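You operate a simulated robot arm through the tools that you are given. There is no shell and no other tool.

You are at the controls of a simulated two-armed robot. One attempt, no reset.

JOB
Empty the berry tub into tin Lot 75 and close it.
Fine: lay the tin's lid on the narrow mat meanwhile and close with that same lid; the white tub goes back. Set down upright: what you pick out.

The check looks at the end state, three seconds after you hand in, the way a careful person would. Anything else that was tipped, shoved, dropped, spilled or broken makes it a failure. Lids that push on must go on centred and level and be pressed home; caps that screw on are set level and turned clockwise until they are tight.

ROBOT AND FRAMES
Two 7-joint arms with fingered hands on one trunk that stands fixed in place. Base frame: the origin is at the foot of the trunk, x ahead of it, y to its left, z up; the work surface is at about z = 840. Lengths are in mm, angles in rad, forces in N, time in s.
The left shoulder is at [70, 166, 1168], the right one opposite. With the tool pointing down near the work surface each hand reaches from about 440 to 960 mm from the base axis, measured 20 degrees to its own side. Payload 4.1 kg a hand.
The TCP of each hand is the grasp point between the finger pads, 32 mm short of the fingertips. In the tool frame z runs along the fingers and y along their closing line. The gripper opens to 108 mm; its body begins 38 mm behind the TCP. The gripper is a hand of 4 fingers: y runs from the thumb to the fingers, the wrist lies at [-16, -108, -186] in the tool frame.
Orientation is that of the tool frame in the base frame, as a unit quaternion [x, y, z, w]. With the fingers straight down and the wrist toward the robot, the tool's x, y and z point along [0, 1, 0], [1, 0, 0] and [0, 0, -1] of the base frame.

CONTROLS
- The arms move only by the tool arm_command. It takes "left_rows", "right_rows" or both (then of equal length, played together; a hand with none holds still); each is a list of rows, each an object (a shift or turn left out is 0) with "turn": the turn, a rotation vector about the base's x, y, z in units of 4 degrees (1.0 is 4 degrees), a list of three; "xyz": the shift along the base's x, y, z in units of 20 mm (1.0 is 20 mm), a list of three. In form: [{"turn": [rx, ry, rz], "xyz": [tx, ty, tz]}, ...]. A call has 1 to 20 rows; each row shifts and turns the commanded pose from where the row before left it. A call with a number of a shift or a turn outside -1 to 1 is refused whole. Rows are played at 5 a second. More than 50 mm and 0.15 rad between two rows, and nothing of the call is played. Where a pose cannot be reached the arm comes as near as it can. A force on the tool above 90 N (or 10 N above the force at the start of the call, whichever is more), or a blocked arm, ends the call early, and 0.2 s more pass. In this call time passes only in rows, and 0.2 s behind the last. The reply holds the time, the measured pose of the TCP, the force on the tool along the base axes, the opening and the grip force, in the units named above and with some noise, with the torque about the TCP (base axes, N m) and any sound that the robot's microphone picked up, and new pictures: "views" is both (left out), scene, wrist or none (wrist: the cameras of the hands that moved).
- Cameras (640 x 400 px; columns grow to the right, rows downward): "scene" is now at [140.7, -11.4, 1404.4]; the picture's right is [-0.12, -0.99, 0.00], its down [-0.48, 0.06, -0.88] and it looks along [0.87, -0.11, -0.48] (base axes); focal length 337 px, centre (320, 200). "left" rides on the left gripper at [-64, -93, -132] in its tool frame; the picture's right is [-0.80, -0.28, 0.53], its down [0.55, -0.71, 0.45] and it looks along [0.25, 0.65, 0.72] (tool axes); focal length 247 px, centre (320, 200). "right" rides on the right gripper at [64, -93, -132] in its tool frame; the picture's right is [-0.80, 0.28, -0.53], its down [-0.55, -0.71, 0.45] and it looks along [-0.25, 0.65, 0.72] (tool axes); focal length 247 px, centre (320, 200). There is no depth. A picture from a camera that has moved, and an enlarged one, comes with that camera's place and axes in the base frame and with its lens.
- slide_trunk(by): slides the trunk up (or, below 0, down) by that many mm; the arms and the scene camera ride with it, the base frame stays. It gives what a move gives, with no picture.
- finger_targets(index, middle, ring, thumb_bend, hand): sets how far each is bent, from 0 (flat) to 1 (curled in); at 0.3 the hand is open as for a grip, at 0.7 the pads meet at the TCP. One left out holds its place. A second passes; each finger stops where it meets its share of the squeeze, and holds until it gets a number again. It is the only way to open and close the hand. It gives what a move gives, with no picture; readings hold the bend of each and the force on the fingers (four entries, about 0 where the hand has none), thumb and palm.
- head_to(pan, tilt): turns the head with the scene camera to pan (to the left, within 1.501 rad either way) and tilt (down, from -0.506 to 1.204), counted from straight ahead of the robot. It gives what a move gives, and a new picture of the scene camera.
- zoom(camera, box): a new picture of the part [left, top, right, bottom] of that camera's present view, enlarged. It takes no simulated time.
- job_done(): hands the job in; it is judged then, once.

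Nothing tells you positions but the pictures and the camera data. Unless the task says otherwise, let go and move clear before handing in.

The tools are called after "Request:" by a JSON object that holds its "method" and its "body". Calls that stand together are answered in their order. arm_command: Moves the arms, as the interface text tells. Its arguments: {"type":"object","properties":{"left_rows":{"type":"array","items":{"type":"object","properties":{"turn":{"type":"array","items":{"type":"number"}},"xyz":{"type":"array","items":{"type":"number"}}}}},"right_rows":{"type":"array","items":{"type":"object","properties":{"turn":{"type":"array","items":{"type":"number"}},"xyz":{"type":"array","items":{"type":"number"}}}}},"views":{"type":"string","enum":["both","scene","wrist","none"]}},"required":[]} The other tools are called the same way: slide_trunk (by) moves the trunk up or down; finger_targets (index, middle, ring, thumb_bend, hand) moves the fingers one by one; head_to (pan, tilt) turns the head that bears the scene camera; zoom (camera, box) takes an enlarged picture of a part of a camera's view; job_done () hands the job in.

At the start:

```text
t: 0.0
left_position: [632.2, 230.5, 1253.5]
left_tcp_rot: [0.708, 0.707, 0.001, -0.001]
left_contact_force: [-0.2, -0.5, -0.5]
left_wrist_torque: [-0.02, 0.02, -0.04]
left_grip_width: 107.5
left_gripper_force: 0.1
left_shape: jaw
left_bend: [0.3, 0.3, 0.3, 0.3]
left_finger forces: [0.0, 0.1, 0.0, 0.0, 0.1, 0.0]
right_position: [621.4, -257.2, 1160.0]
right_tcp_rot: [0.707, 0.707, 0.0, -0.001]
right_contact_force: [-0.4, -0.4, 0.3]
right_wrist_torque: [-0.03, 0.01, -0.03]
right_grip_width: 107.7
right_gripper_force: 0.0
right_shape: jaw
right_bend: [0.3, 0.3, 0.3, 0.3]
right_finger forces: [0.0, 0.0, 0.1, 0.0, 0.1, 0.0]
trunk travel left (down, up): [-675.0, 265.0]
head pan, tilt (commanded): [-0.124, 0.499]
```

scene: 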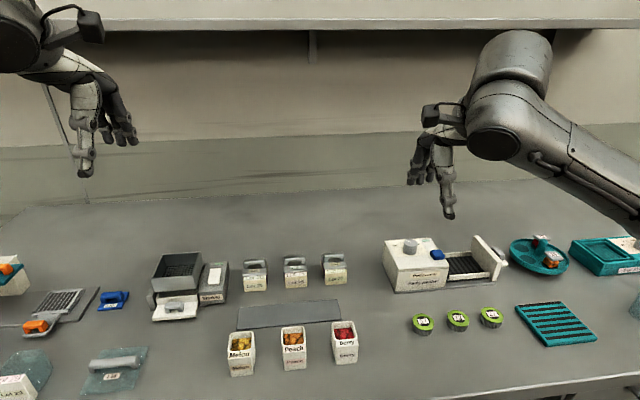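
right: 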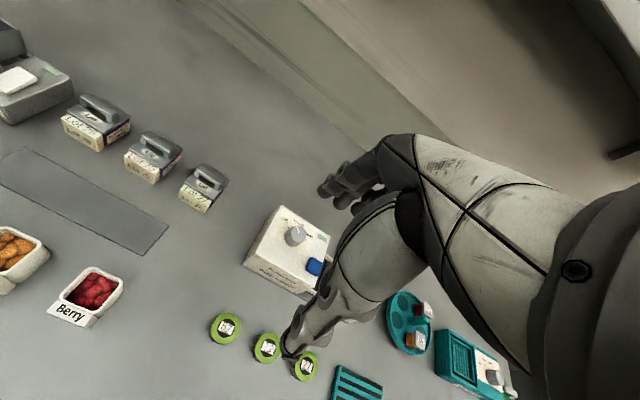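
left: 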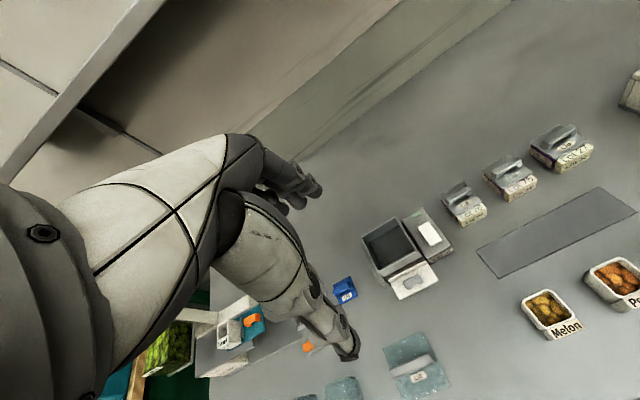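

I see three tins with handled lids behind a narrow grey mat, and three white tubs (Melon, Peach, Berry) in front of the mat. I'll zoom in to read the lot labels and estimate positions.

Request:
{"method": "zoom", "body": {"camera": "scene", "box": [220, 240, 380, 340]}}

Request:
{"method": "zoom", "body": {"camera": "scene", "box": [210, 300, 370, 400]}}

Request:
{"method": "zoom", "body": {"camera": "right", "box": [0, 70, 240, 220]}}

Request:
{"method": "zoom", "body": {"camera": "left", "box": [400, 80, 640, 230]}}

```text
4.00 times, centred on (300, 290) of scene
camera zoom: at [140.7, -11.4, 1404.4], right [-0.12, -0.99, 0.0], down [-0.48, 0.06, -0.88], along [0.87, -0.11, -0.48], focal length 1348 px, centre (400, -160)
```

zoom: 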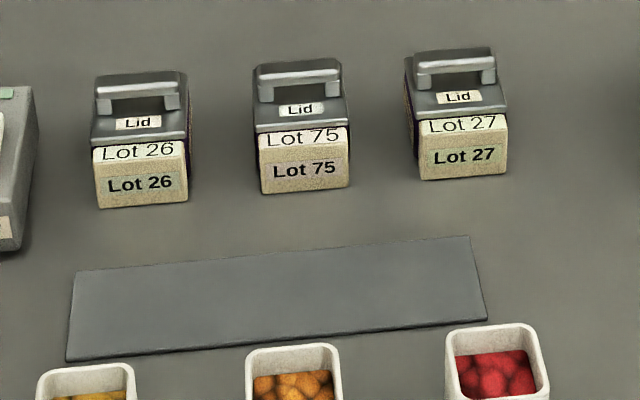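

```text
4.00 times, centred on (290, 350) of scene
camera zoom: at [140.7, -11.4, 1404.4], right [-0.12, -0.99, 0.0], down [-0.48, 0.06, -0.88], along [0.87, -0.11, -0.48], focal length 1348 px, centre (440, -400)
```

zoom: 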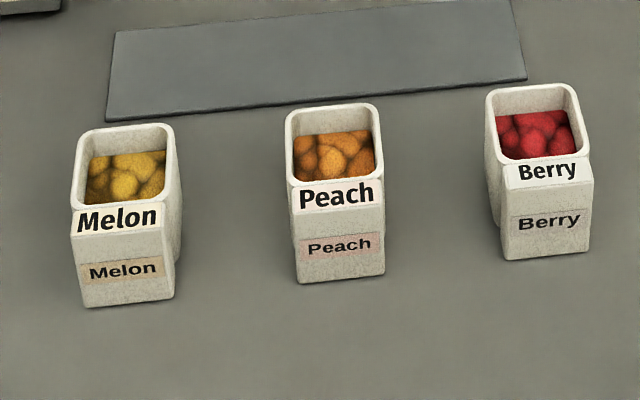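

```text
2.67 times, centred on (120, 145) of right
camera zoom: at [529.5, -192.8, 1291.1], right [0.28, -0.8, 0.53], down [-0.71, -0.55, -0.45], along [0.65, -0.25, -0.72], focal length 659 px, centre (853, 347)
```

zoom: 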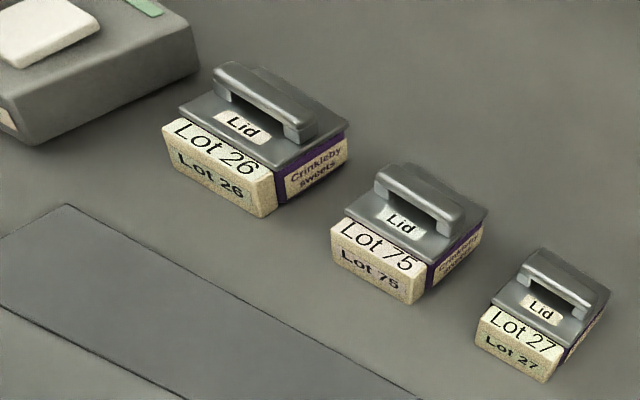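

```text
2.67 times, centred on (520, 155) of left
camera zoom: at [538.8, 166.6, 1385.2], right [-0.28, -0.8, -0.53], down [-0.71, 0.55, -0.45], along [0.65, 0.25, -0.72], focal length 659 px, centre (-213, 320)
```

zoom: 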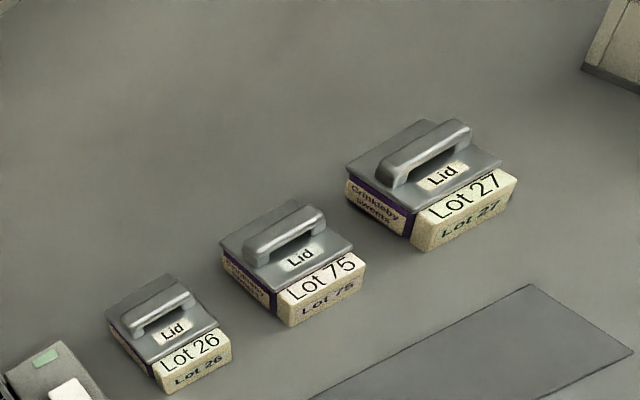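

The middle tin is Lot 75, at about x 745 to 800, y -30. The Berry tub is at about x 553, y -110, and the mat spans about x 636–697, y -120 to 99. I'll zoom in further to get the tin's height and handle and the tub's shape.

Request:
{"method": "zoom", "body": {"camera": "scene", "box": [270, 245, 334, 285]}}

Request:
{"method": "zoom", "body": {"camera": "left", "box": [470, 140, 550, 210]}}

Request:
{"method": "zoom", "body": {"camera": "right", "box": [110, 120, 200, 190]}}

Request:
{"method": "zoom", "body": {"camera": "right", "box": [30, 250, 150, 340]}}

Request:
{"method": "zoom", "body": {"camera": "scene", "box": [313, 315, 377, 370]}}

```text
10.00 times, centred on (302, 265) of scene
camera zoom: at [140.7, -11.4, 1404.4], right [-0.12, -0.99, 0.0], down [-0.48, 0.06, -0.88], along [0.87, -0.11, -0.48], focal length 3371 px, centre (500, -450)
```

zoom: 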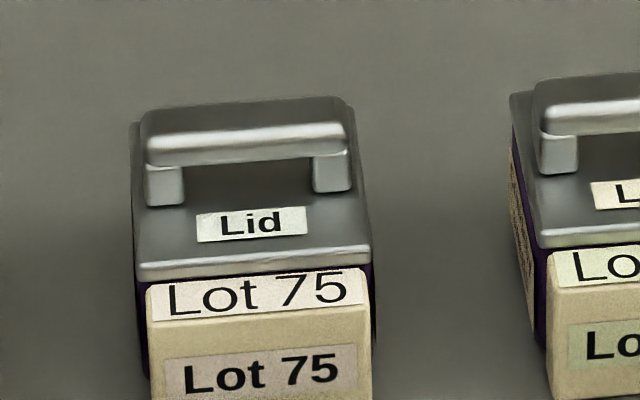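

```text
5.71 times, centred on (510, 175) of left
camera zoom: at [538.8, 166.6, 1385.2], right [-0.28, -0.8, -0.53], down [-0.71, 0.55, -0.45], along [0.65, 0.25, -0.72], focal length 1411 px, centre (-766, 343)
```

zoom: 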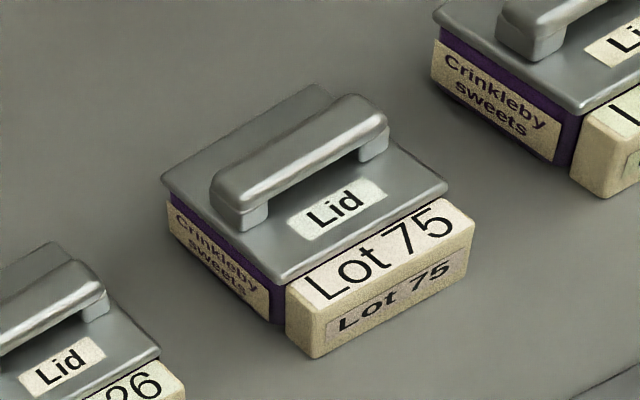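

```text
5.71 times, centred on (155, 155) of right
camera zoom: at [529.5, -192.8, 1291.1], right [0.28, -0.8, 0.53], down [-0.71, -0.55, -0.45], along [0.65, -0.25, -0.72], focal length 1411 px, centre (1263, 457)
```

zoom: 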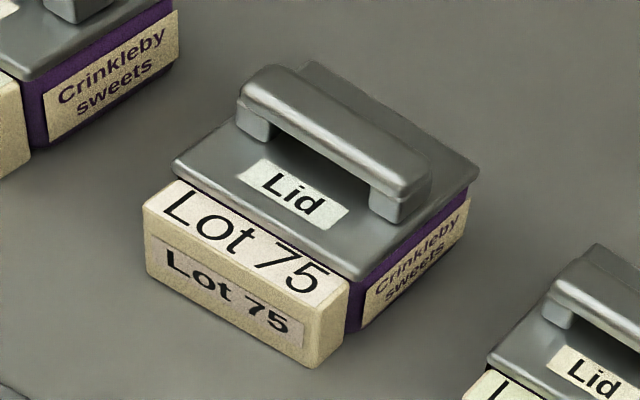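

```text
4.44 times, centred on (90, 295) of right
camera zoom: at [529.5, -192.8, 1291.1], right [0.28, -0.8, 0.53], down [-0.71, -0.55, -0.45], along [0.65, -0.25, -0.72], focal length 1098 px, centre (1342, -222)
```

zoom: 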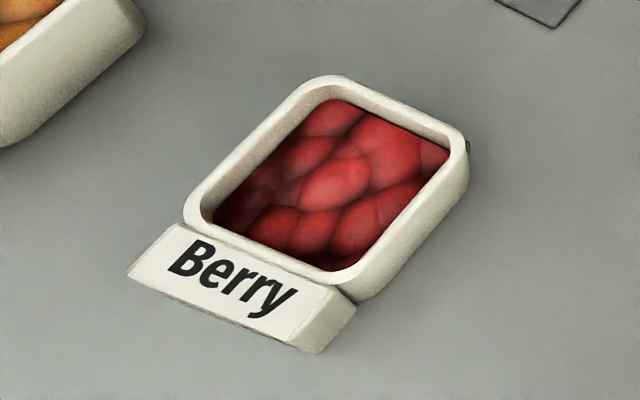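

```text
7.27 times, centred on (345, 342) of scene
camera zoom: at [140.7, -11.4, 1404.4], right [-0.12, -0.99, 0.0], down [-0.48, 0.06, -0.88], along [0.87, -0.11, -0.48], focal length 2452 px, centre (138, -836)
```

zoom: 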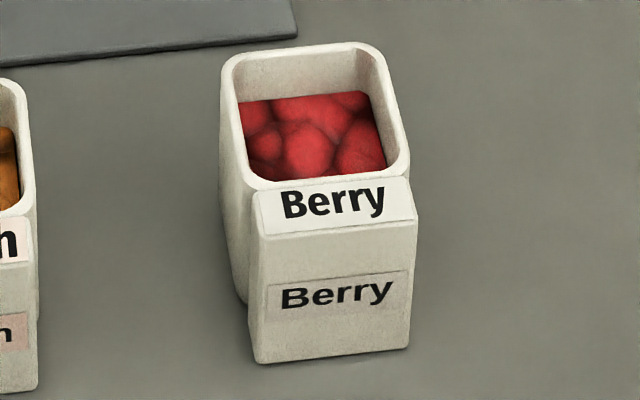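

Lot 75's lid plate is about x 756–809, y -57 to -2, top z≈883. Its handle bar runs along y at x≈782, z 896–904. Before approaching, I'll close the right hand in the air to see how its fingertips sit.

Request:
{"method": "finger_targets", "body": {"hand": "right", "index": 0.65, "middle": 0.65, "ring": 0.65, "thumb_bend": 0.65}}

Request:
{"method": "zoom", "body": {"camera": "scene", "box": [390, 90, 500, 230]}}

Request:
{"method": "zoom", "body": {"camera": "right", "box": [230, 100, 430, 380]}}

```text
t: 1.0
left_position: [631.8, 230.5, 1253.9]
left_tcp_rot: [0.707, 0.707, 0.0, 0.0]
left_contact_force: [-0.4, -0.1, -0.6]
left_wrist_torque: [0.0, 0.0, -0.01]
left_grip_width: 107.5
left_gripper_force: 0.2
left_shape: jaw
left_bend: [0.3, 0.3, 0.3, 0.3]
left_finger forces: [0.0, 0.0, 0.1, 0.0, 0.0, 0.1]
right_position: [622.4, -258.3, 1159.4]
right_tcp_rot: [0.708, 0.707, 0.0, 0.001]
right_contact_force: [0.0, -0.2, -0.3]
right_wrist_torque: [-0.03, -0.03, 0.02]
right_grip_width: 16.1
right_gripper_force: 0.2
right_shape: fingers
right_bend: [0.65, 0.65, 0.65, 0.65]
right_finger forces: [0.0, 0.0, 0.0, 0.0, 0.0, 0.1]
trunk travel left (down, up): [-675.0, 265.0]
head pan, tilt (commanded): [-0.124, 0.499]
```

```text
2.86 times, centred on (445, 160) of scene
camera zoom: at [140.7, -11.4, 1404.4], right [-0.12, -0.99, 0.0], down [-0.48, 0.06, -0.88], along [0.87, -0.11, -0.48], focal length 963 px, centre (-37, 314)
```

zoom: 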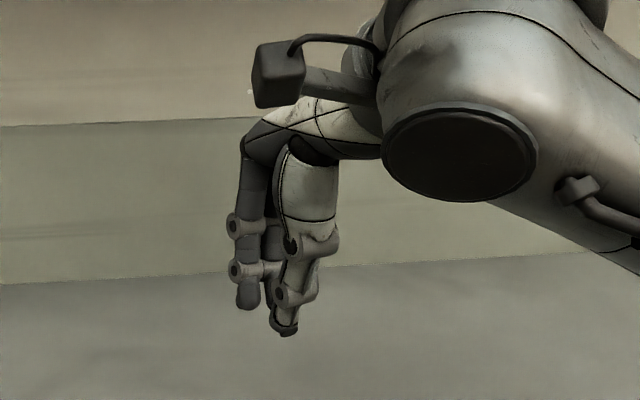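

```text
1.43 times, centred on (330, 240) of right
camera zoom: at [529.5, -192.8, 1291.1], right [0.28, -0.8, 0.53], down [-0.71, -0.55, -0.45], along [0.65, -0.25, -0.72], focal length 353 px, centre (306, 143)
```

zoom: 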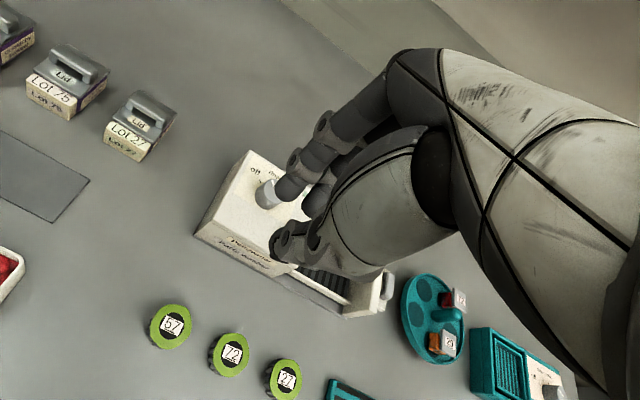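

The closed gap was 16 mm at bend 0.65, and the thumb tip looks a little lower than the fingers. I'll zoom in on it to get the real clearance.

Request:
{"method": "zoom", "body": {"camera": "scene", "box": [420, 160, 460, 215]}}

Request:
{"method": "zoom", "body": {"camera": "right", "box": [290, 130, 390, 230]}}

```text
7.27 times, centred on (440, 188) of scene
camera zoom: at [140.7, -11.4, 1404.4], right [-0.12, -0.99, 0.0], down [-0.48, 0.06, -0.88], along [0.87, -0.11, -0.48], focal length 2452 px, centre (-553, 291)
```

zoom: 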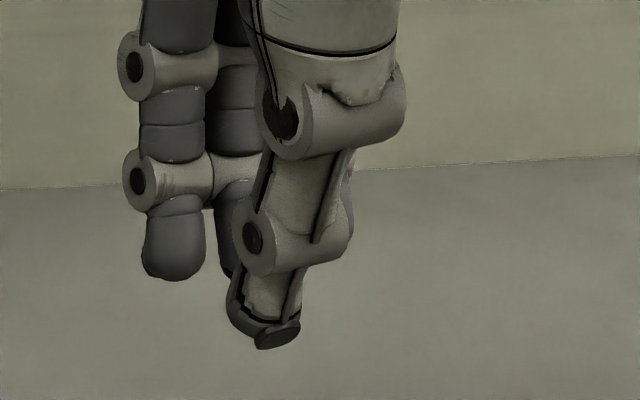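

```text
4.00 times, centred on (340, 180) of right
camera zoom: at [529.5, -192.8, 1291.1], right [0.28, -0.8, 0.53], down [-0.71, -0.55, -0.45], along [0.65, -0.25, -0.72], focal length 988 px, centre (240, 280)
```

zoom: 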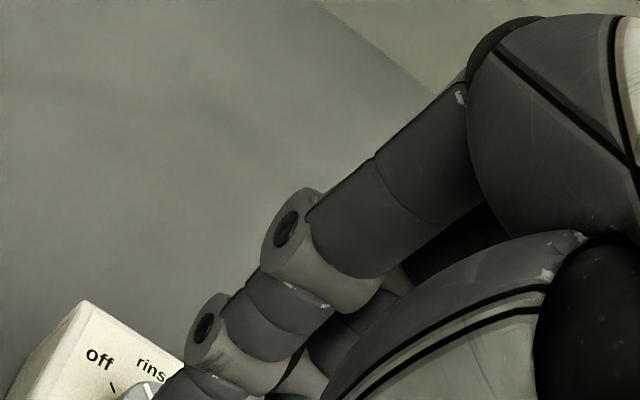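

Fingertips sit about 35 mm and the thumb tip about 42 mm below the TCP. I'll part-open the right hand and move above the Lot 75 handle at about (782, -30) to check alignment before going down.

Request:
{"method": "finger_targets", "body": {"hand": "right", "index": 0.5, "middle": 0.5, "ring": 0.5, "thumb_bend": 0.5}}

Request:
{"method": "arm_command", "body": {"right_rows": [{"xyz": [0.67, 0.95, -0.66]}, {"xyz": [0.67, 0.95, -0.66]}, {"xyz": [0.67, 0.95, -0.66]}, {"xyz": [0.67, 0.95, -0.66]}, {"xyz": [0.67, 0.95, -0.66]}, {"xyz": [0.67, 0.95, -0.66]}, {"xyz": [0.67, 0.95, -0.66]}, {"xyz": [0.67, 0.95, -0.66]}, {"xyz": [0.67, 0.95, -0.66]}, {"xyz": [0.67, 0.95, -0.66]}, {"xyz": [0.67, 0.95, -0.66]}, {"xyz": [0.67, 0.95, -0.66]}], "views": "both"}}

```text
t: 2.0
left_position: [632.5, 231.1, 1253.2]
left_tcp_rot: [0.707, 0.708, -0.001, 0.0]
left_contact_force: [-0.8, 0.0, -0.3]
left_wrist_torque: [-0.02, -0.03, -0.04]
left_grip_width: 107.6
left_gripper_force: 0.0
left_shape: jaw
left_bend: [0.3, 0.3, 0.3, 0.3]
left_finger forces: [0.1, 0.1, 0.1, 0.0, 0.1, 0.0]
right_position: [622.6, -257.2, 1159.3]
right_tcp_rot: [0.707, 0.707, -0.001, 0.0]
right_contact_force: [0.5, -0.6, 0.0]
right_wrist_torque: [-0.01, 0.0, 0.03]
right_grip_width: 55.3
right_gripper_force: 0.1
right_shape: fingers
right_bend: [0.5, 0.5, 0.5, 0.5]
right_finger forces: [0.0, 0.0, 0.0, 0.0, 0.0, 0.0]
trunk travel left (down, up): [-675.0, 265.0]
head pan, tilt (commanded): [-0.124, 0.499]
```

```text
t: 4.6
left_position: [633.8, 232.4, 1253.3]
left_tcp_rot: [0.707, 0.707, 0.0, 0.001]
left_contact_force: [0.3, -0.2, 0.2]
left_wrist_torque: [-0.01, -0.02, -0.01]
left_grip_width: 107.6
left_gripper_force: 0.0
left_shape: jaw
left_bend: [0.3, 0.3, 0.3, 0.3]
left_finger forces: [0.1, 0.1, 0.1, 0.0, 0.1, 0.1]
right_position: [782.0, -29.0, 1002.9]
right_tcp_rot: [0.708, 0.707, -0.001, 0.001]
right_contact_force: [0.7, 0.6, 0.4]
right_wrist_torque: [0.02, 0.02, 0.02]
right_grip_width: 55.0
right_gripper_force: 0.1
right_shape: fingers
right_bend: [0.5, 0.5, 0.5, 0.5]
right_finger forces: [0.0, 0.0, 0.1, 0.0, 0.0, 0.1]
trunk travel left (down, up): [-675.0, 265.0]
head pan, tilt (commanded): [-0.124, 0.499]
camera scene: at [141.3, -10.2, 1404.3], right [-0.12, -0.99, 0.0], down [-0.48, 0.06, -0.88], along [0.87, -0.11, -0.48], focal length 337 px, centre (320, 200)
camera right: at [689.6, 36.7, 1133.5], right [0.28, -0.8, 0.53], down [-0.71, -0.55, -0.45], along [0.65, -0.25, -0.72], focal length 247 px, centre (320, 200)
```

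scene: 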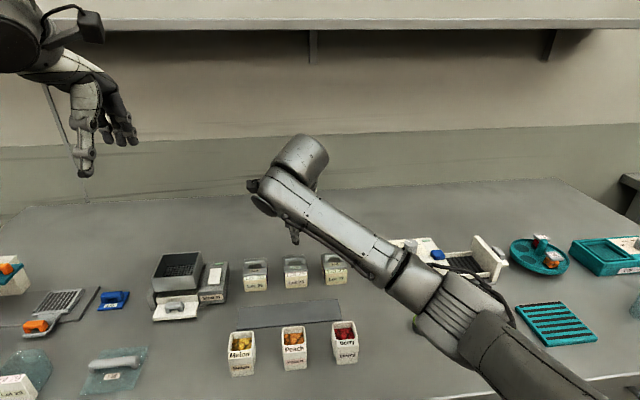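
right: 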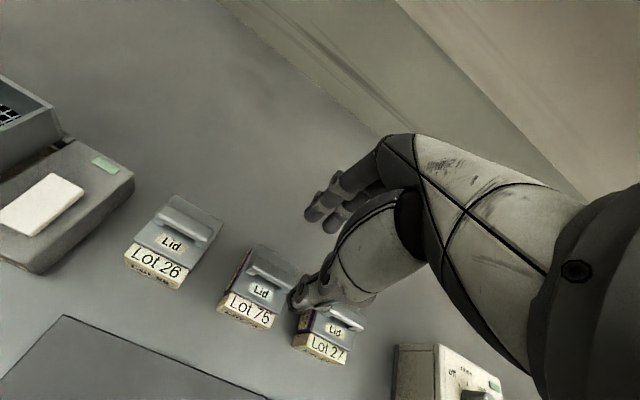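

The hand is above Lot 75. I'll use the closer wrist view to refine the handle's position.

Request:
{"method": "zoom", "body": {"camera": "right", "box": [200, 220, 360, 340]}}

Request:
{"method": "zoom", "body": {"camera": "scene", "box": [240, 130, 360, 300]}}

```text
3.33 times, centred on (280, 280) of right
camera zoom: at [689.6, 36.7, 1133.5], right [0.28, -0.8, 0.53], down [-0.71, -0.55, -0.45], along [0.65, -0.25, -0.72], focal length 823 px, centre (453, -67)
```

zoom: 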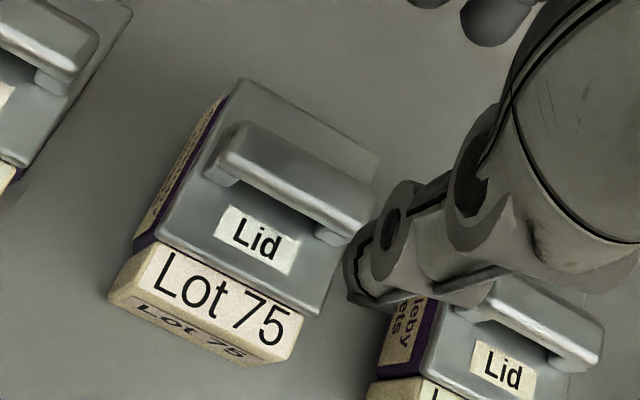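

```text
2.35 times, centred on (300, 215) of scene
camera zoom: at [141.3, -10.2, 1404.3], right [-0.12, -0.99, 0.0], down [-0.48, 0.06, -0.88], along [0.87, -0.11, -0.48], focal length 793 px, centre (367, 165)
```

zoom: 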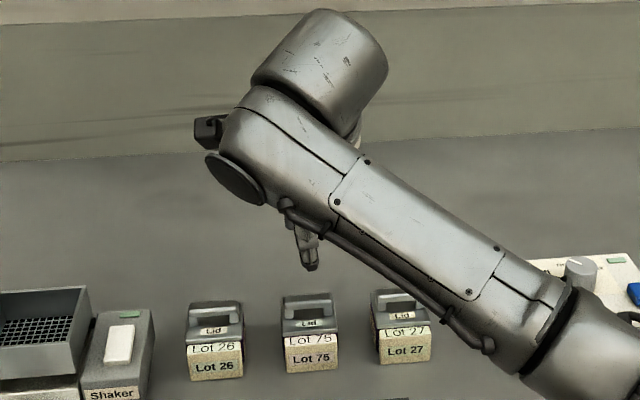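

The refined lid centre is about (784, -28) with plate top z≈883. I'll shift 2 mm and come partway down over the handle.

Request:
{"method": "arm_command", "body": {"right_rows": [{"xyz": [0.1, 0.02, -0.6]}, {"xyz": [0, 0, -0.8]}, {"xyz": [0, 0, -0.8]}, {"xyz": [0, 0, -0.7]}], "views": "both"}}

Request:
{"method": "zoom", "body": {"camera": "right", "box": [200, 180, 400, 340]}}

Request:
{"method": "zoom", "body": {"camera": "scene", "box": [260, 220, 340, 290]}}

```text
t: 5.6
left_position: [632.4, 231.4, 1254.4]
left_tcp_rot: [0.707, 0.708, 0.0, 0.0]
left_contact_force: [0.7, 0.0, -0.3]
left_wrist_torque: [-0.01, 0.02, 0.0]
left_grip_width: 107.6
left_gripper_force: 0.0
left_shape: jaw
left_bend: [0.3, 0.3, 0.3, 0.3]
left_finger forces: [0.0, 0.0, 0.0, 0.2, 0.0, 0.1]
right_position: [784.4, -28.5, 943.6]
right_tcp_rot: [0.707, 0.707, 0.0, -0.001]
right_contact_force: [0.9, 0.1, 0.6]
right_wrist_torque: [-0.02, -0.03, 0.02]
right_grip_width: 55.5
right_gripper_force: 0.1
right_shape: fingers
right_bend: [0.5, 0.5, 0.5, 0.5]
right_finger forces: [0.0, 0.1, 0.0, 0.0, 0.1, 0.0]
trunk travel left (down, up): [-675.0, 265.0]
head pan, tilt (commanded): [-0.124, 0.499]
camera scene: at [141.2, -11.0, 1404.4], right [-0.12, -0.99, 0.0], down [-0.48, 0.06, -0.88], along [0.87, -0.11, -0.48], focal length 337 px, centre (320, 200)
camera right: at [692.2, 36.4, 1074.4], right [0.28, -0.8, 0.53], down [-0.71, -0.55, -0.45], along [0.65, -0.25, -0.72], focal length 247 px, centre (320, 200)
```

scene: 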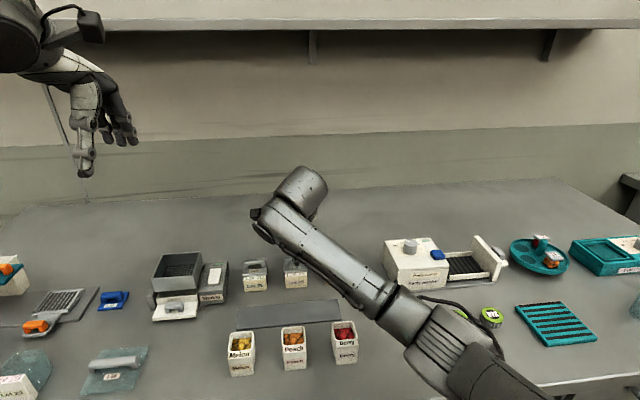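
right: 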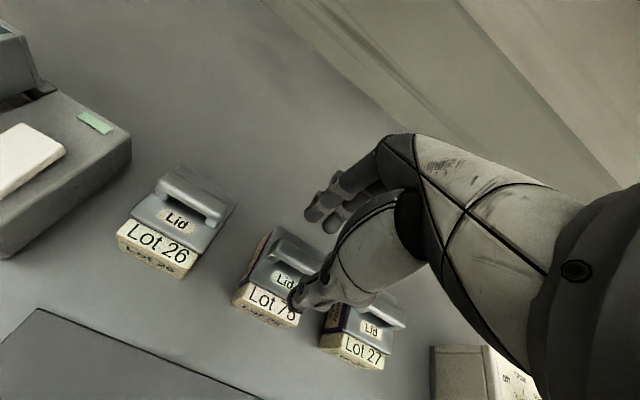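

```text
2.50 times, centred on (300, 260) of right
camera zoom: at [692.2, 36.4, 1074.4], right [0.28, -0.8, 0.53], down [-0.71, -0.55, -0.45], along [0.65, -0.25, -0.72], focal length 617 px, centre (370, 50)
```

zoom: 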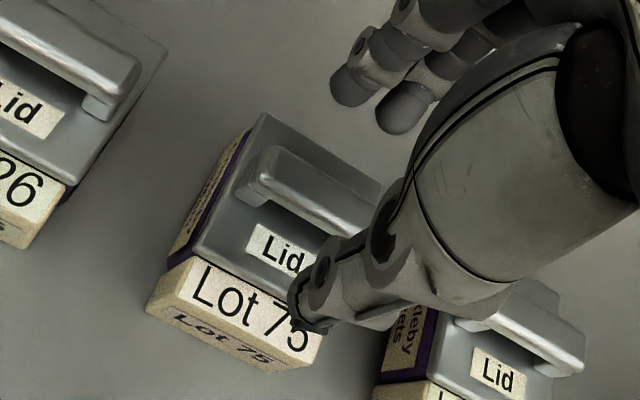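

```text
5.71 times, centred on (300, 255) of scene
camera zoom: at [141.2, -11.0, 1404.4], right [-0.12, -0.99, 0.0], down [-0.48, 0.06, -0.88], along [0.87, -0.11, -0.48], focal length 1926 px, centre (434, -114)
```

zoom: 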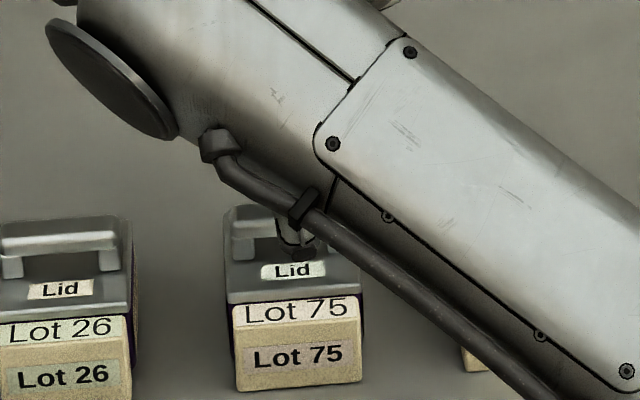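

The thumb and fingers straddle the bar cleanly. I'll go down about 17 mm, watching the force, then close on the handle.

Request:
{"method": "arm_command", "body": {"right_rows": [{"xyz": [0, 0, -0.3]}, {"xyz": [0, 0, -0.3]}, {"xyz": [0, 0, -0.23]}], "views": "wrist"}}

Request:
{"method": "zoom", "body": {"camera": "right", "box": [200, 180, 400, 340]}}

Request:
{"method": "zoom", "body": {"camera": "scene", "box": [260, 220, 340, 290]}}

```text
t: 6.4
left_position: [631.9, 231.2, 1253.1]
left_tcp_rot: [0.706, 0.708, -0.001, 0.0]
left_contact_force: [-0.3, -0.4, 0.1]
left_wrist_torque: [0.03, 0.01, 0.0]
left_grip_width: 107.5
left_gripper_force: 0.0
left_shape: jaw
left_bend: [0.3, 0.3, 0.3, 0.3]
left_finger forces: [0.0, 0.1, 0.0, 0.0, 0.1, 0.0]
right_position: [784.1, -28.8, 925.6]
right_tcp_rot: [0.707, 0.708, 0.0, 0.0]
right_contact_force: [0.4, -0.3, -0.3]
right_wrist_torque: [0.04, 0.0, 0.0]
right_grip_width: 55.1
right_gripper_force: 0.0
right_shape: fingers
right_bend: [0.5, 0.5, 0.5, 0.5]
right_finger forces: [0.0, 0.0, 0.0, 0.0, 0.1, 0.0]
trunk travel left (down, up): [-675.0, 265.0]
head pan, tilt (commanded): [-0.124, 0.499]
camera right: at [692.7, 35.8, 1057.5], right [0.28, -0.8, 0.53], down [-0.71, -0.55, -0.45], along [0.65, -0.25, -0.72], focal length 247 px, centre (320, 200)
```

right: 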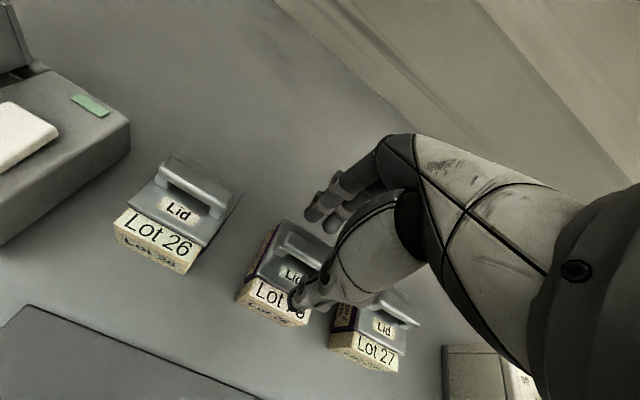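

```text
2.50 times, centred on (300, 260) of right
camera zoom: at [692.7, 35.8, 1057.5], right [0.28, -0.8, 0.53], down [-0.71, -0.55, -0.45], along [0.65, -0.25, -0.72], focal length 617 px, centre (370, 50)
```

zoom: 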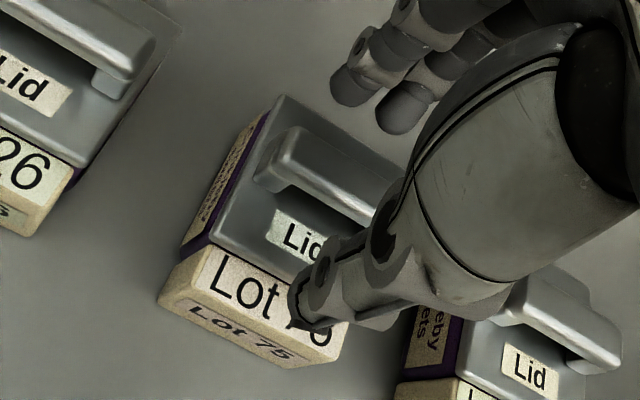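

```text
5.71 times, centred on (300, 255) of scene
camera zoom: at [140.8, -11.4, 1404.4], right [-0.12, -0.99, 0.0], down [-0.48, 0.06, -0.88], along [0.87, -0.11, -0.48], focal length 1926 px, centre (434, -114)
```

zoom: 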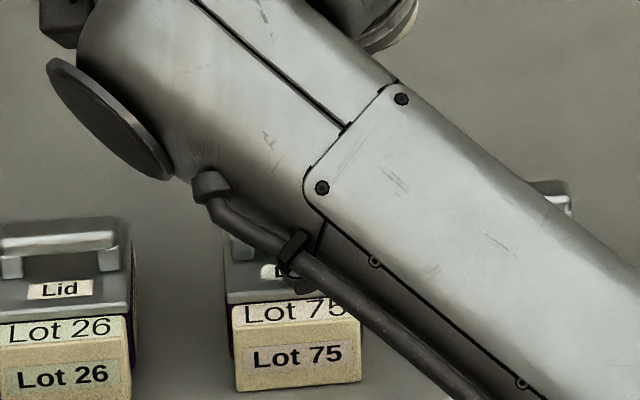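

The fingers straddle the bar with no contact. I'll close in stages.

Request:
{"method": "finger_targets", "body": {"hand": "right", "index": 0.6, "middle": 0.6, "ring": 0.6, "thumb_bend": 0.6}}

Request:
{"method": "zoom", "body": {"camera": "right", "box": [240, 180, 400, 320]}}

```text
t: 7.4
left_position: [632.8, 231.8, 1253.6]
left_tcp_rot: [0.706, 0.708, 0.001, 0.0]
left_contact_force: [0.2, 0.3, 0.4]
left_wrist_torque: [0.05, 0.04, 0.01]
left_grip_width: 107.6
left_gripper_force: 0.0
left_shape: jaw
left_bend: [0.3, 0.3, 0.3, 0.3]
left_finger forces: [0.1, 0.0, 0.0, 0.0, 0.0, 0.1]
right_position: [783.7, -28.2, 925.7]
right_tcp_rot: [0.707, 0.707, 0.0, 0.0]
right_contact_force: [-0.6, 0.3, 0.0]
right_wrist_torque: [0.01, -0.01, -0.03]
right_grip_width: 29.4
right_gripper_force: 0.1
right_shape: fingers
right_bend: [0.6, 0.6, 0.6, 0.6]
right_finger forces: [0.0, 0.0, 0.0, 0.0, 0.0, 0.0]
trunk travel left (down, up): [-675.0, 265.0]
head pan, tilt (commanded): [-0.124, 0.499]
```

```text
2.86 times, centred on (320, 250) of right
camera zoom: at [692.5, 36.1, 1057.8], right [0.28, -0.8, 0.53], down [-0.71, -0.55, -0.45], along [0.65, -0.25, -0.72], focal length 706 px, centre (320, 57)
```

zoom: 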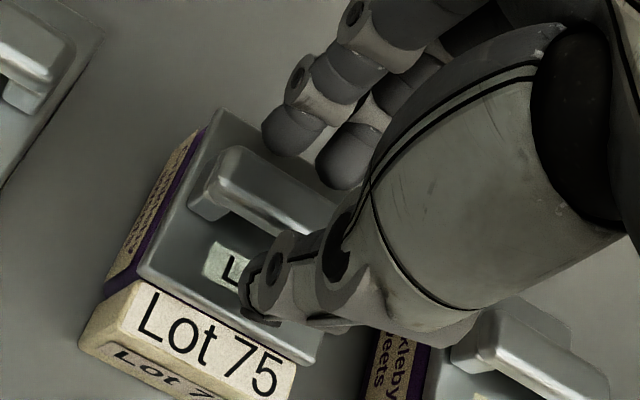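

Thumb and fingers are closing evenly around the bar with no contact yet. Closing fully now.

Request:
{"method": "finger_targets", "body": {"hand": "right", "index": 0.75, "middle": 0.75, "ring": 0.75, "thumb_bend": 0.75}}

Request:
{"method": "zoom", "body": {"camera": "right", "box": [240, 180, 400, 320]}}

```text
t: 8.4
left_position: [633.0, 232.1, 1253.7]
left_tcp_rot: [0.707, 0.707, 0.0, 0.0]
left_contact_force: [-0.9, 0.5, 0.0]
left_wrist_torque: [-0.02, 0.01, -0.02]
left_grip_width: 107.9
left_gripper_force: 0.2
left_shape: jaw
left_bend: [0.3, 0.3, 0.3, 0.3]
left_finger forces: [0.1, 0.0, 0.0, 0.0, 0.0, 0.1]
right_position: [783.6, -27.1, 926.1]
right_tcp_rot: [0.706, 0.708, 0.001, 0.0]
right_contact_force: [2.3, 0.3, 7.2]
right_wrist_torque: [-0.06, 0.14, 0.02]
right_grip_width: 14.5
right_gripper_force: 18.0
right_shape: fingers
right_bend: [0.73, 0.73, 0.74, 0.65]
right_finger forces: [7.2, 6.0, 7.0, 0.1, 16.5, 0.0]
trunk travel left (down, up): [-675.0, 265.0]
head pan, tilt (commanded): [-0.124, 0.499]
```

```text
2.86 times, centred on (320, 250) of right
camera zoom: at [692.0, 36.2, 1058.6], right [0.28, -0.8, 0.53], down [-0.7, -0.55, -0.45], along [0.65, -0.25, -0.72], focal length 706 px, centre (320, 57)
```

zoom: 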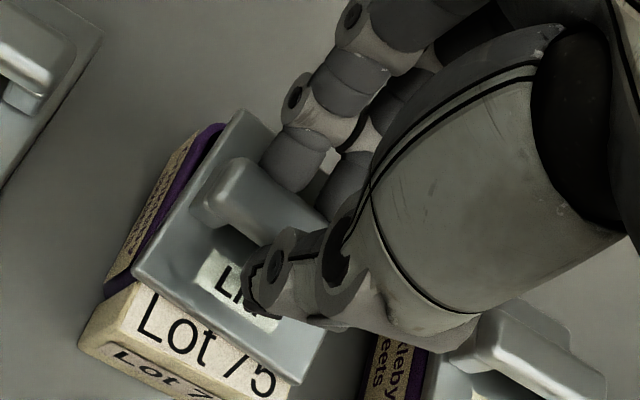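

The grip is secured at 18 N. The lid shifted slightly toward the robot while the tin stayed put. I'll lift slowly and check that the tin stays.

Request:
{"method": "arm_command", "body": {"right_rows": [{"xyz": [0, 0, 0.2]}, {"xyz": [0, 0, 0.2]}, {"xyz": [0, 0, 0.3]}, {"xyz": [0, 0, 0.5]}], "views": "both"}}

Request:
{"method": "zoom", "body": {"camera": "right", "box": [220, 180, 400, 340]}}

Request:
{"method": "zoom", "body": {"camera": "scene", "box": [260, 220, 340, 290]}}

```text
t: 9.4
left_position: [633.0, 230.3, 1253.4]
left_tcp_rot: [0.706, 0.708, 0.0, 0.001]
left_contact_force: [0.4, 0.4, 0.6]
left_wrist_torque: [-0.01, 0.04, 0.0]
left_grip_width: 107.7
left_gripper_force: 0.0
left_shape: jaw
left_bend: [0.3, 0.3, 0.3, 0.3]
left_finger forces: [0.1, 0.1, 0.0, 0.0, 0.0, 0.1]
right_position: [784.9, -29.3, 950.1]
right_tcp_rot: [0.707, 0.707, 0.0, 0.001]
right_contact_force: [0.2, 0.2, 0.1]
right_wrist_torque: [0.0, -0.02, 0.0]
right_grip_width: 14.3
right_gripper_force: 16.7
right_shape: fingers
right_bend: [0.74, 0.74, 0.74, 0.64]
right_finger forces: [6.5, 6.6, 3.7, 0.0, 16.8, 0.0]
trunk travel left (down, up): [-675.0, 265.0]
head pan, tilt (commanded): [-0.124, 0.499]
camera scene: at [140.7, -11.2, 1404.4], right [-0.12, -0.99, 0.0], down [-0.48, 0.06, -0.88], along [0.87, -0.11, -0.48], focal length 337 px, centre (320, 200)
camera right: at [692.5, 35.4, 1081.7], right [0.28, -0.8, 0.53], down [-0.71, -0.55, -0.45], along [0.65, -0.25, -0.72], focal length 247 px, centre (320, 200)
```

scene: 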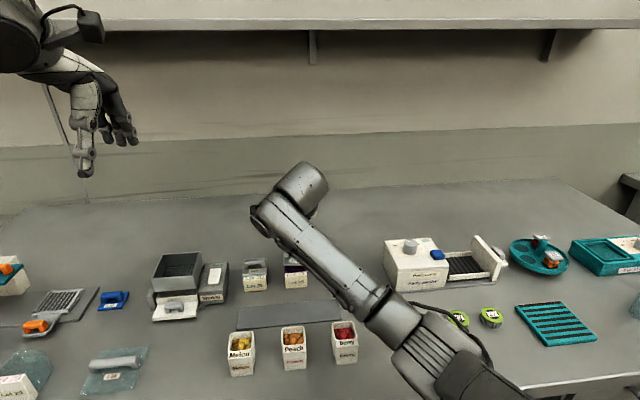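
right: 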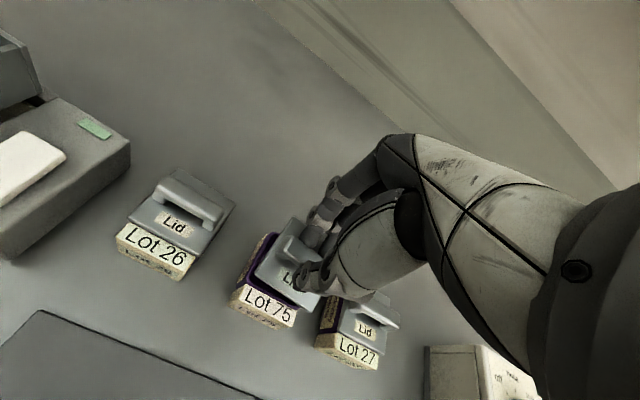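

```text
2.50 times, centred on (310, 260) of right
camera zoom: at [692.5, 35.4, 1081.7], right [0.28, -0.8, 0.53], down [-0.71, -0.55, -0.45], along [0.65, -0.25, -0.72], focal length 617 px, centre (345, 50)
```

zoom: 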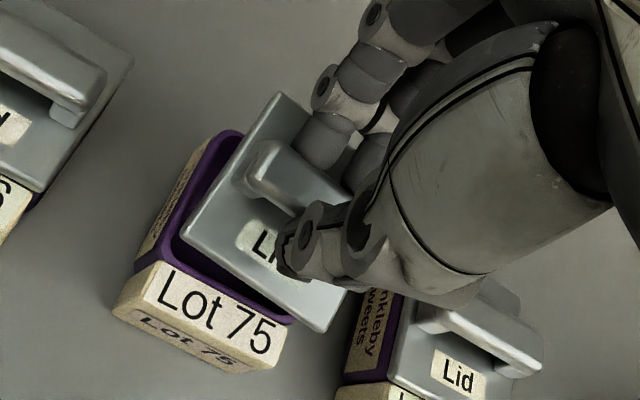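

```text
5.71 times, centred on (300, 255) of scene
camera zoom: at [140.7, -11.2, 1404.4], right [-0.12, -0.99, 0.0], down [-0.48, 0.06, -0.88], along [0.87, -0.11, -0.48], focal length 1926 px, centre (434, -114)
```

zoom: 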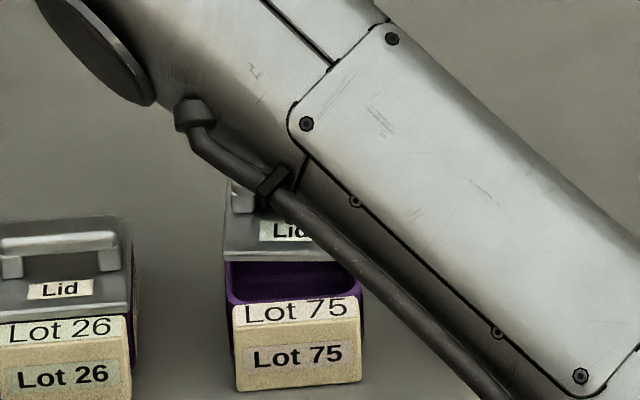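

The lid came off cleanly and the tin stayed put. I'll raise the lid and carry it over the mat, aiming for about (666, 35), then check its attitude.

Request:
{"method": "arm_command", "body": {"right_rows": [{"xyz": [0, 0, 0.8]}, {"xyz": [0, 0, 0.8]}, {"xyz": [-0.5, 0.3, 0]}, {"xyz": [-0.9, 0.5, 0]}, {"xyz": [-0.9, 0.5, 0]}, {"xyz": [-0.9, 0.5, 0]}, {"xyz": [-0.9, 0.5, 0]}, {"xyz": [-0.9, 0.5, 0]}, {"xyz": [-0.7, 0.4, 0]}], "views": "both"}}

Request:
{"method": "zoom", "body": {"camera": "right", "box": [200, 150, 400, 350]}}

Request:
{"method": "zoom", "body": {"camera": "scene", "box": [220, 230, 360, 340]}}

```text
t: 11.4
left_position: [633.1, 232.6, 1253.2]
left_tcp_rot: [0.707, 0.707, -0.001, 0.0]
left_contact_force: [0.0, -0.2, -0.7]
left_wrist_torque: [0.0, 0.0, 0.04]
left_grip_width: 107.9
left_gripper_force: 0.1
left_shape: jaw
left_bend: [0.3, 0.3, 0.3, 0.3]
left_finger forces: [0.0, 0.0, 0.1, 0.0, 0.1, 0.1]
right_position: [670.9, 35.0, 982.7]
right_tcp_rot: [0.707, 0.708, 0.0, 0.001]
right_contact_force: [-0.3, -1.4, 0.2]
right_wrist_torque: [-0.01, -0.01, -0.01]
right_grip_width: 14.4
right_gripper_force: 17.0
right_shape: fingers
right_bend: [0.74, 0.74, 0.74, 0.64]
right_finger forces: [6.6, 6.3, 3.7, 0.0, 16.8, 0.0]
trunk travel left (down, up): [-675.0, 265.0]
head pan, tilt (commanded): [-0.124, 0.499]
camera scene: at [140.4, -10.8, 1404.5], right [-0.12, -0.99, 0.0], down [-0.48, 0.06, -0.88], along [0.87, -0.11, -0.48], focal length 337 px, centre (320, 200)
camera right: at [578.7, 100.0, 1114.3], right [0.28, -0.8, 0.53], down [-0.71, -0.55, -0.45], along [0.65, -0.25, -0.72], focal length 247 px, centre (320, 200)
```

scene: 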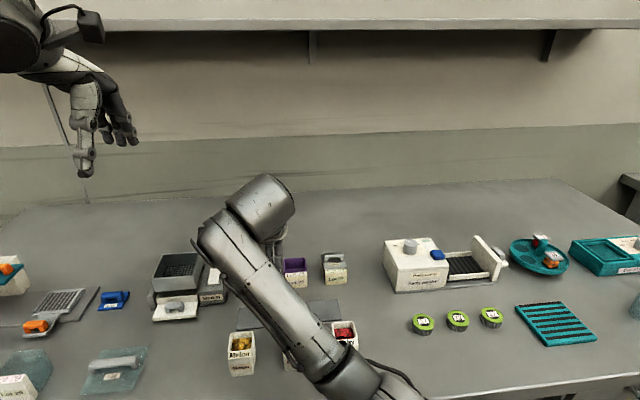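
right: 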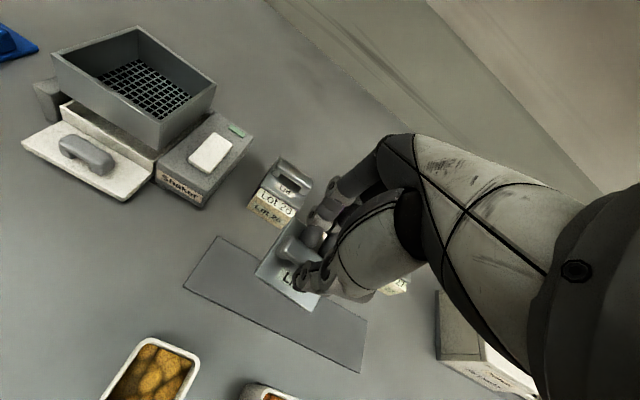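

```text
2.00 times, centred on (300, 250) of right
camera zoom: at [578.7, 100.0, 1114.3], right [0.28, -0.8, 0.53], down [-0.71, -0.55, -0.45], along [0.65, -0.25, -0.72], focal length 494 px, centre (360, 100)
```

zoom: 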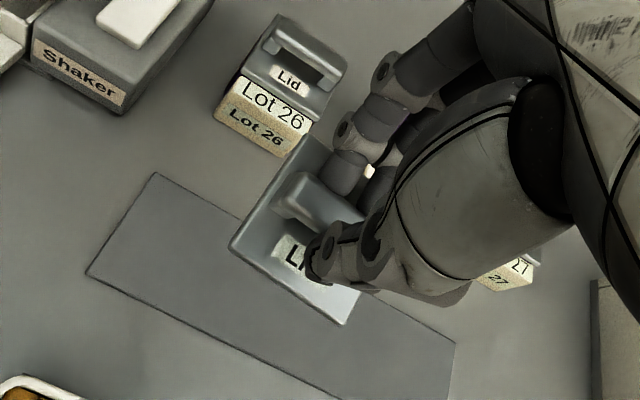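

```text
3.64 times, centred on (290, 285) of scene
camera zoom: at [140.4, -10.8, 1404.5], right [-0.12, -0.99, 0.0], down [-0.48, 0.06, -0.88], along [0.87, -0.11, -0.48], focal length 1226 px, centre (429, -109)
```

zoom: 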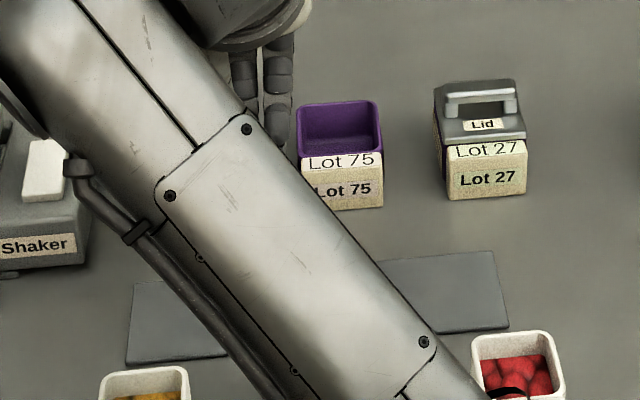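

The tin is visibly open and purple inside, empty as far as I can see. I'll use the left hand's camera to check the lid's attitude and the forearm's clearance over the tubs.

Request:
{"method": "zoom", "body": {"camera": "left", "box": [320, 100, 640, 400]}}

```text
1.33 times, centred on (480, 250) of left
camera zoom: at [538.5, 167.2, 1385.3], right [-0.28, -0.8, -0.53], down [-0.71, 0.55, -0.45], along [0.65, 0.25, -0.72], focal length 329 px, centre (107, 133)
```

zoom: 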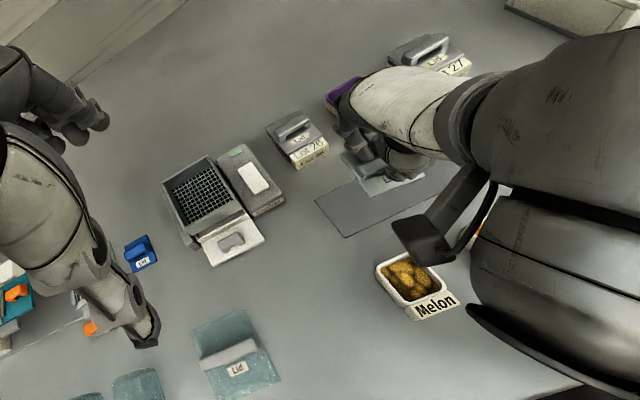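

My corner measurements say the lid sits pitched about 15° (rear up) and yawed about -6° in the grip. I'll turn the hand to level and square it while still above the mat, then re-measure.

Request:
{"method": "arm_command", "body": {"right_rows": [{"turn": [0, 0.9, 0.4]}, {"turn": [0, 0.9, 0.4]}, {"turn": [0, 0.9, 0.4]}, {"turn": [0, 0.8, 0.3]}], "views": "wrist"}}

Request:
{"method": "zoom", "body": {"camera": "right", "box": [200, 150, 400, 350]}}

Request:
{"method": "zoom", "body": {"camera": "left", "box": [520, 180, 640, 270]}}

```text
t: 12.4
left_position: [632.7, 232.0, 1253.5]
left_tcp_rot: [0.707, 0.707, -0.001, 0.0]
left_contact_force: [0.6, -0.6, 0.4]
left_wrist_torque: [0.01, 0.03, 0.01]
left_grip_width: 107.8
left_gripper_force: 0.0
left_shape: jaw
left_bend: [0.3, 0.3, 0.3, 0.3]
left_finger forces: [0.0, 0.0, 0.0, 0.0, 0.0, 0.0]
right_position: [671.4, 34.9, 983.2]
right_tcp_rot: [0.663, 0.738, -0.087, -0.086]
right_contact_force: [-0.3, -0.8, -0.3]
right_wrist_torque: [-0.01, -0.02, 0.0]
right_grip_width: 14.0
right_gripper_force: 16.8
right_shape: fingers
right_bend: [0.74, 0.74, 0.74, 0.64]
right_finger forces: [7.0, 5.9, 3.7, 0.0, 16.6, 0.1]
trunk travel left (down, up): [-675.0, 265.0]
head pan, tilt (commanded): [-0.124, 0.499]
camera right: at [607.0, 92.4, 1133.8], right [0.49, -0.76, 0.44], down [-0.73, -0.63, -0.27], along [0.48, -0.19, -0.86], focal length 247 px, centre (320, 200)
```

right: 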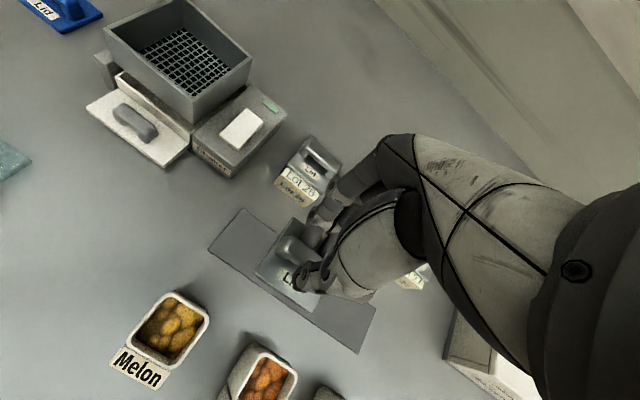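

```text
2.00 times, centred on (300, 250) of right
camera zoom: at [607.0, 92.4, 1133.8], right [0.49, -0.76, 0.44], down [-0.73, -0.63, -0.27], along [0.48, -0.19, -0.86], focal length 494 px, centre (360, 100)
```

zoom: 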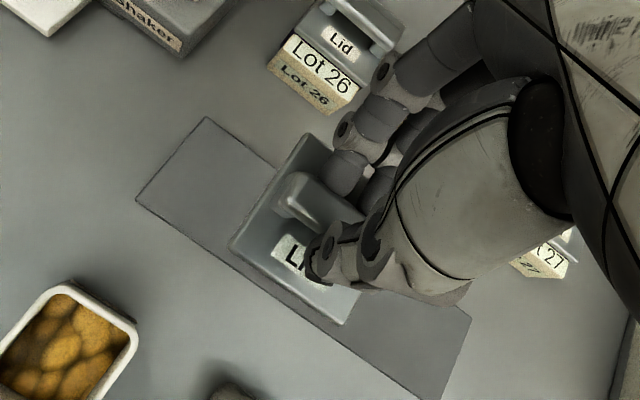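

```text
4.44 times, centred on (580, 225) of left
camera zoom: at [539.0, 167.0, 1385.0], right [-0.28, -0.8, -0.53], down [-0.71, 0.55, -0.45], along [0.65, 0.25, -0.72], focal length 1098 px, centre (-836, 89)
```

zoom: 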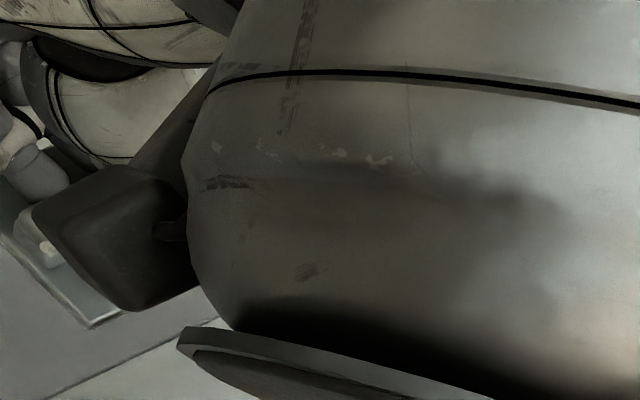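

The lid is now level and square within about 2°, with its centre at about (660, 31) and top at z≈938. I'll nudge it 6 mm forward to centre it across the mat and lower most of the way.

Request:
{"method": "arm_command", "body": {"right_rows": [{"xyz": [0.1, 0, -0.9]}, {"xyz": [0.1, 0, -0.9]}, {"xyz": [0.1, 0, -0.9]}, {"xyz": [0, 0, -0.8]}], "views": "both"}}

Request:
{"method": "zoom", "body": {"camera": "right", "box": [200, 150, 400, 350]}}

```text
t: 13.4
left_position: [631.7, 230.7, 1253.2]
left_tcp_rot: [0.706, 0.708, 0.0, -0.001]
left_contact_force: [0.6, -1.0, 0.1]
left_wrist_torque: [-0.01, -0.03, 0.01]
left_grip_width: 107.7
left_gripper_force: 0.1
left_shape: jaw
left_bend: [0.3, 0.3, 0.3, 0.3]
left_finger forces: [0.0, 0.0, 0.0, 0.1, 0.1, 0.1]
right_position: [677.9, 34.2, 911.6]
right_tcp_rot: [0.664, 0.738, -0.086, -0.086]
right_contact_force: [0.3, 0.4, -0.3]
right_wrist_torque: [-0.01, 0.01, 0.02]
right_grip_width: 14.5
right_gripper_force: 17.1
right_shape: fingers
right_bend: [0.74, 0.74, 0.74, 0.64]
right_finger forces: [7.1, 5.9, 3.7, 0.0, 16.7, 0.0]
trunk travel left (down, up): [-675.0, 265.0]
head pan, tilt (commanded): [-0.124, 0.499]
camera scene: at [141.0, -11.2, 1404.4], right [-0.12, -0.99, 0.0], down [-0.48, 0.06, -0.88], along [0.87, -0.11, -0.48], focal length 337 px, centre (320, 200)
camera right: at [613.6, 91.4, 1063.0], right [0.49, -0.76, 0.44], down [-0.73, -0.63, -0.27], along [0.48, -0.19, -0.86], focal length 247 px, centre (320, 200)
```

scene: 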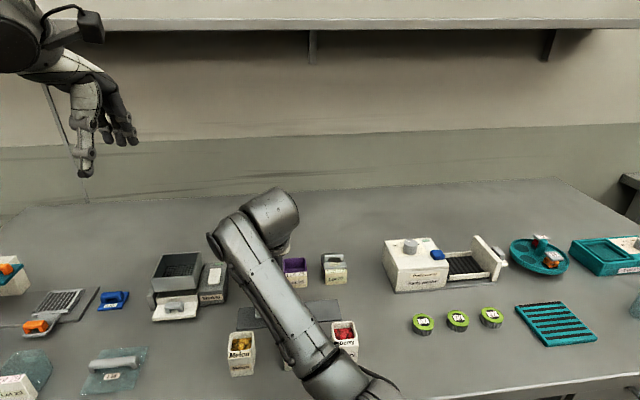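
right: 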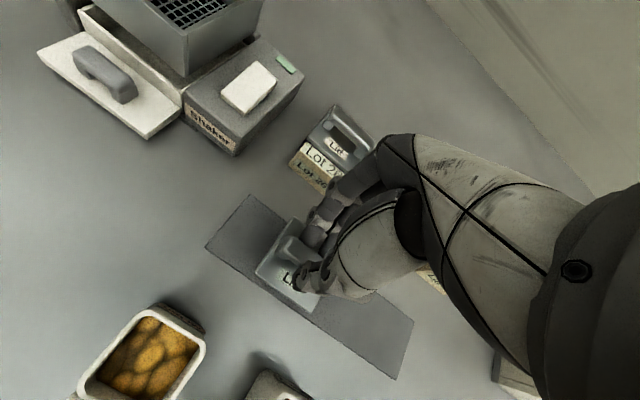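

```text
2.00 times, centred on (300, 250) of right
camera zoom: at [613.6, 91.4, 1063.0], right [0.49, -0.76, 0.44], down [-0.73, -0.63, -0.27], along [0.48, -0.19, -0.86], focal length 494 px, centre (360, 100)
```

zoom: 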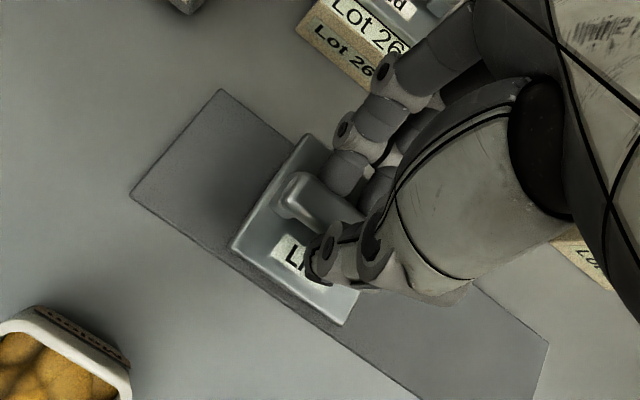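

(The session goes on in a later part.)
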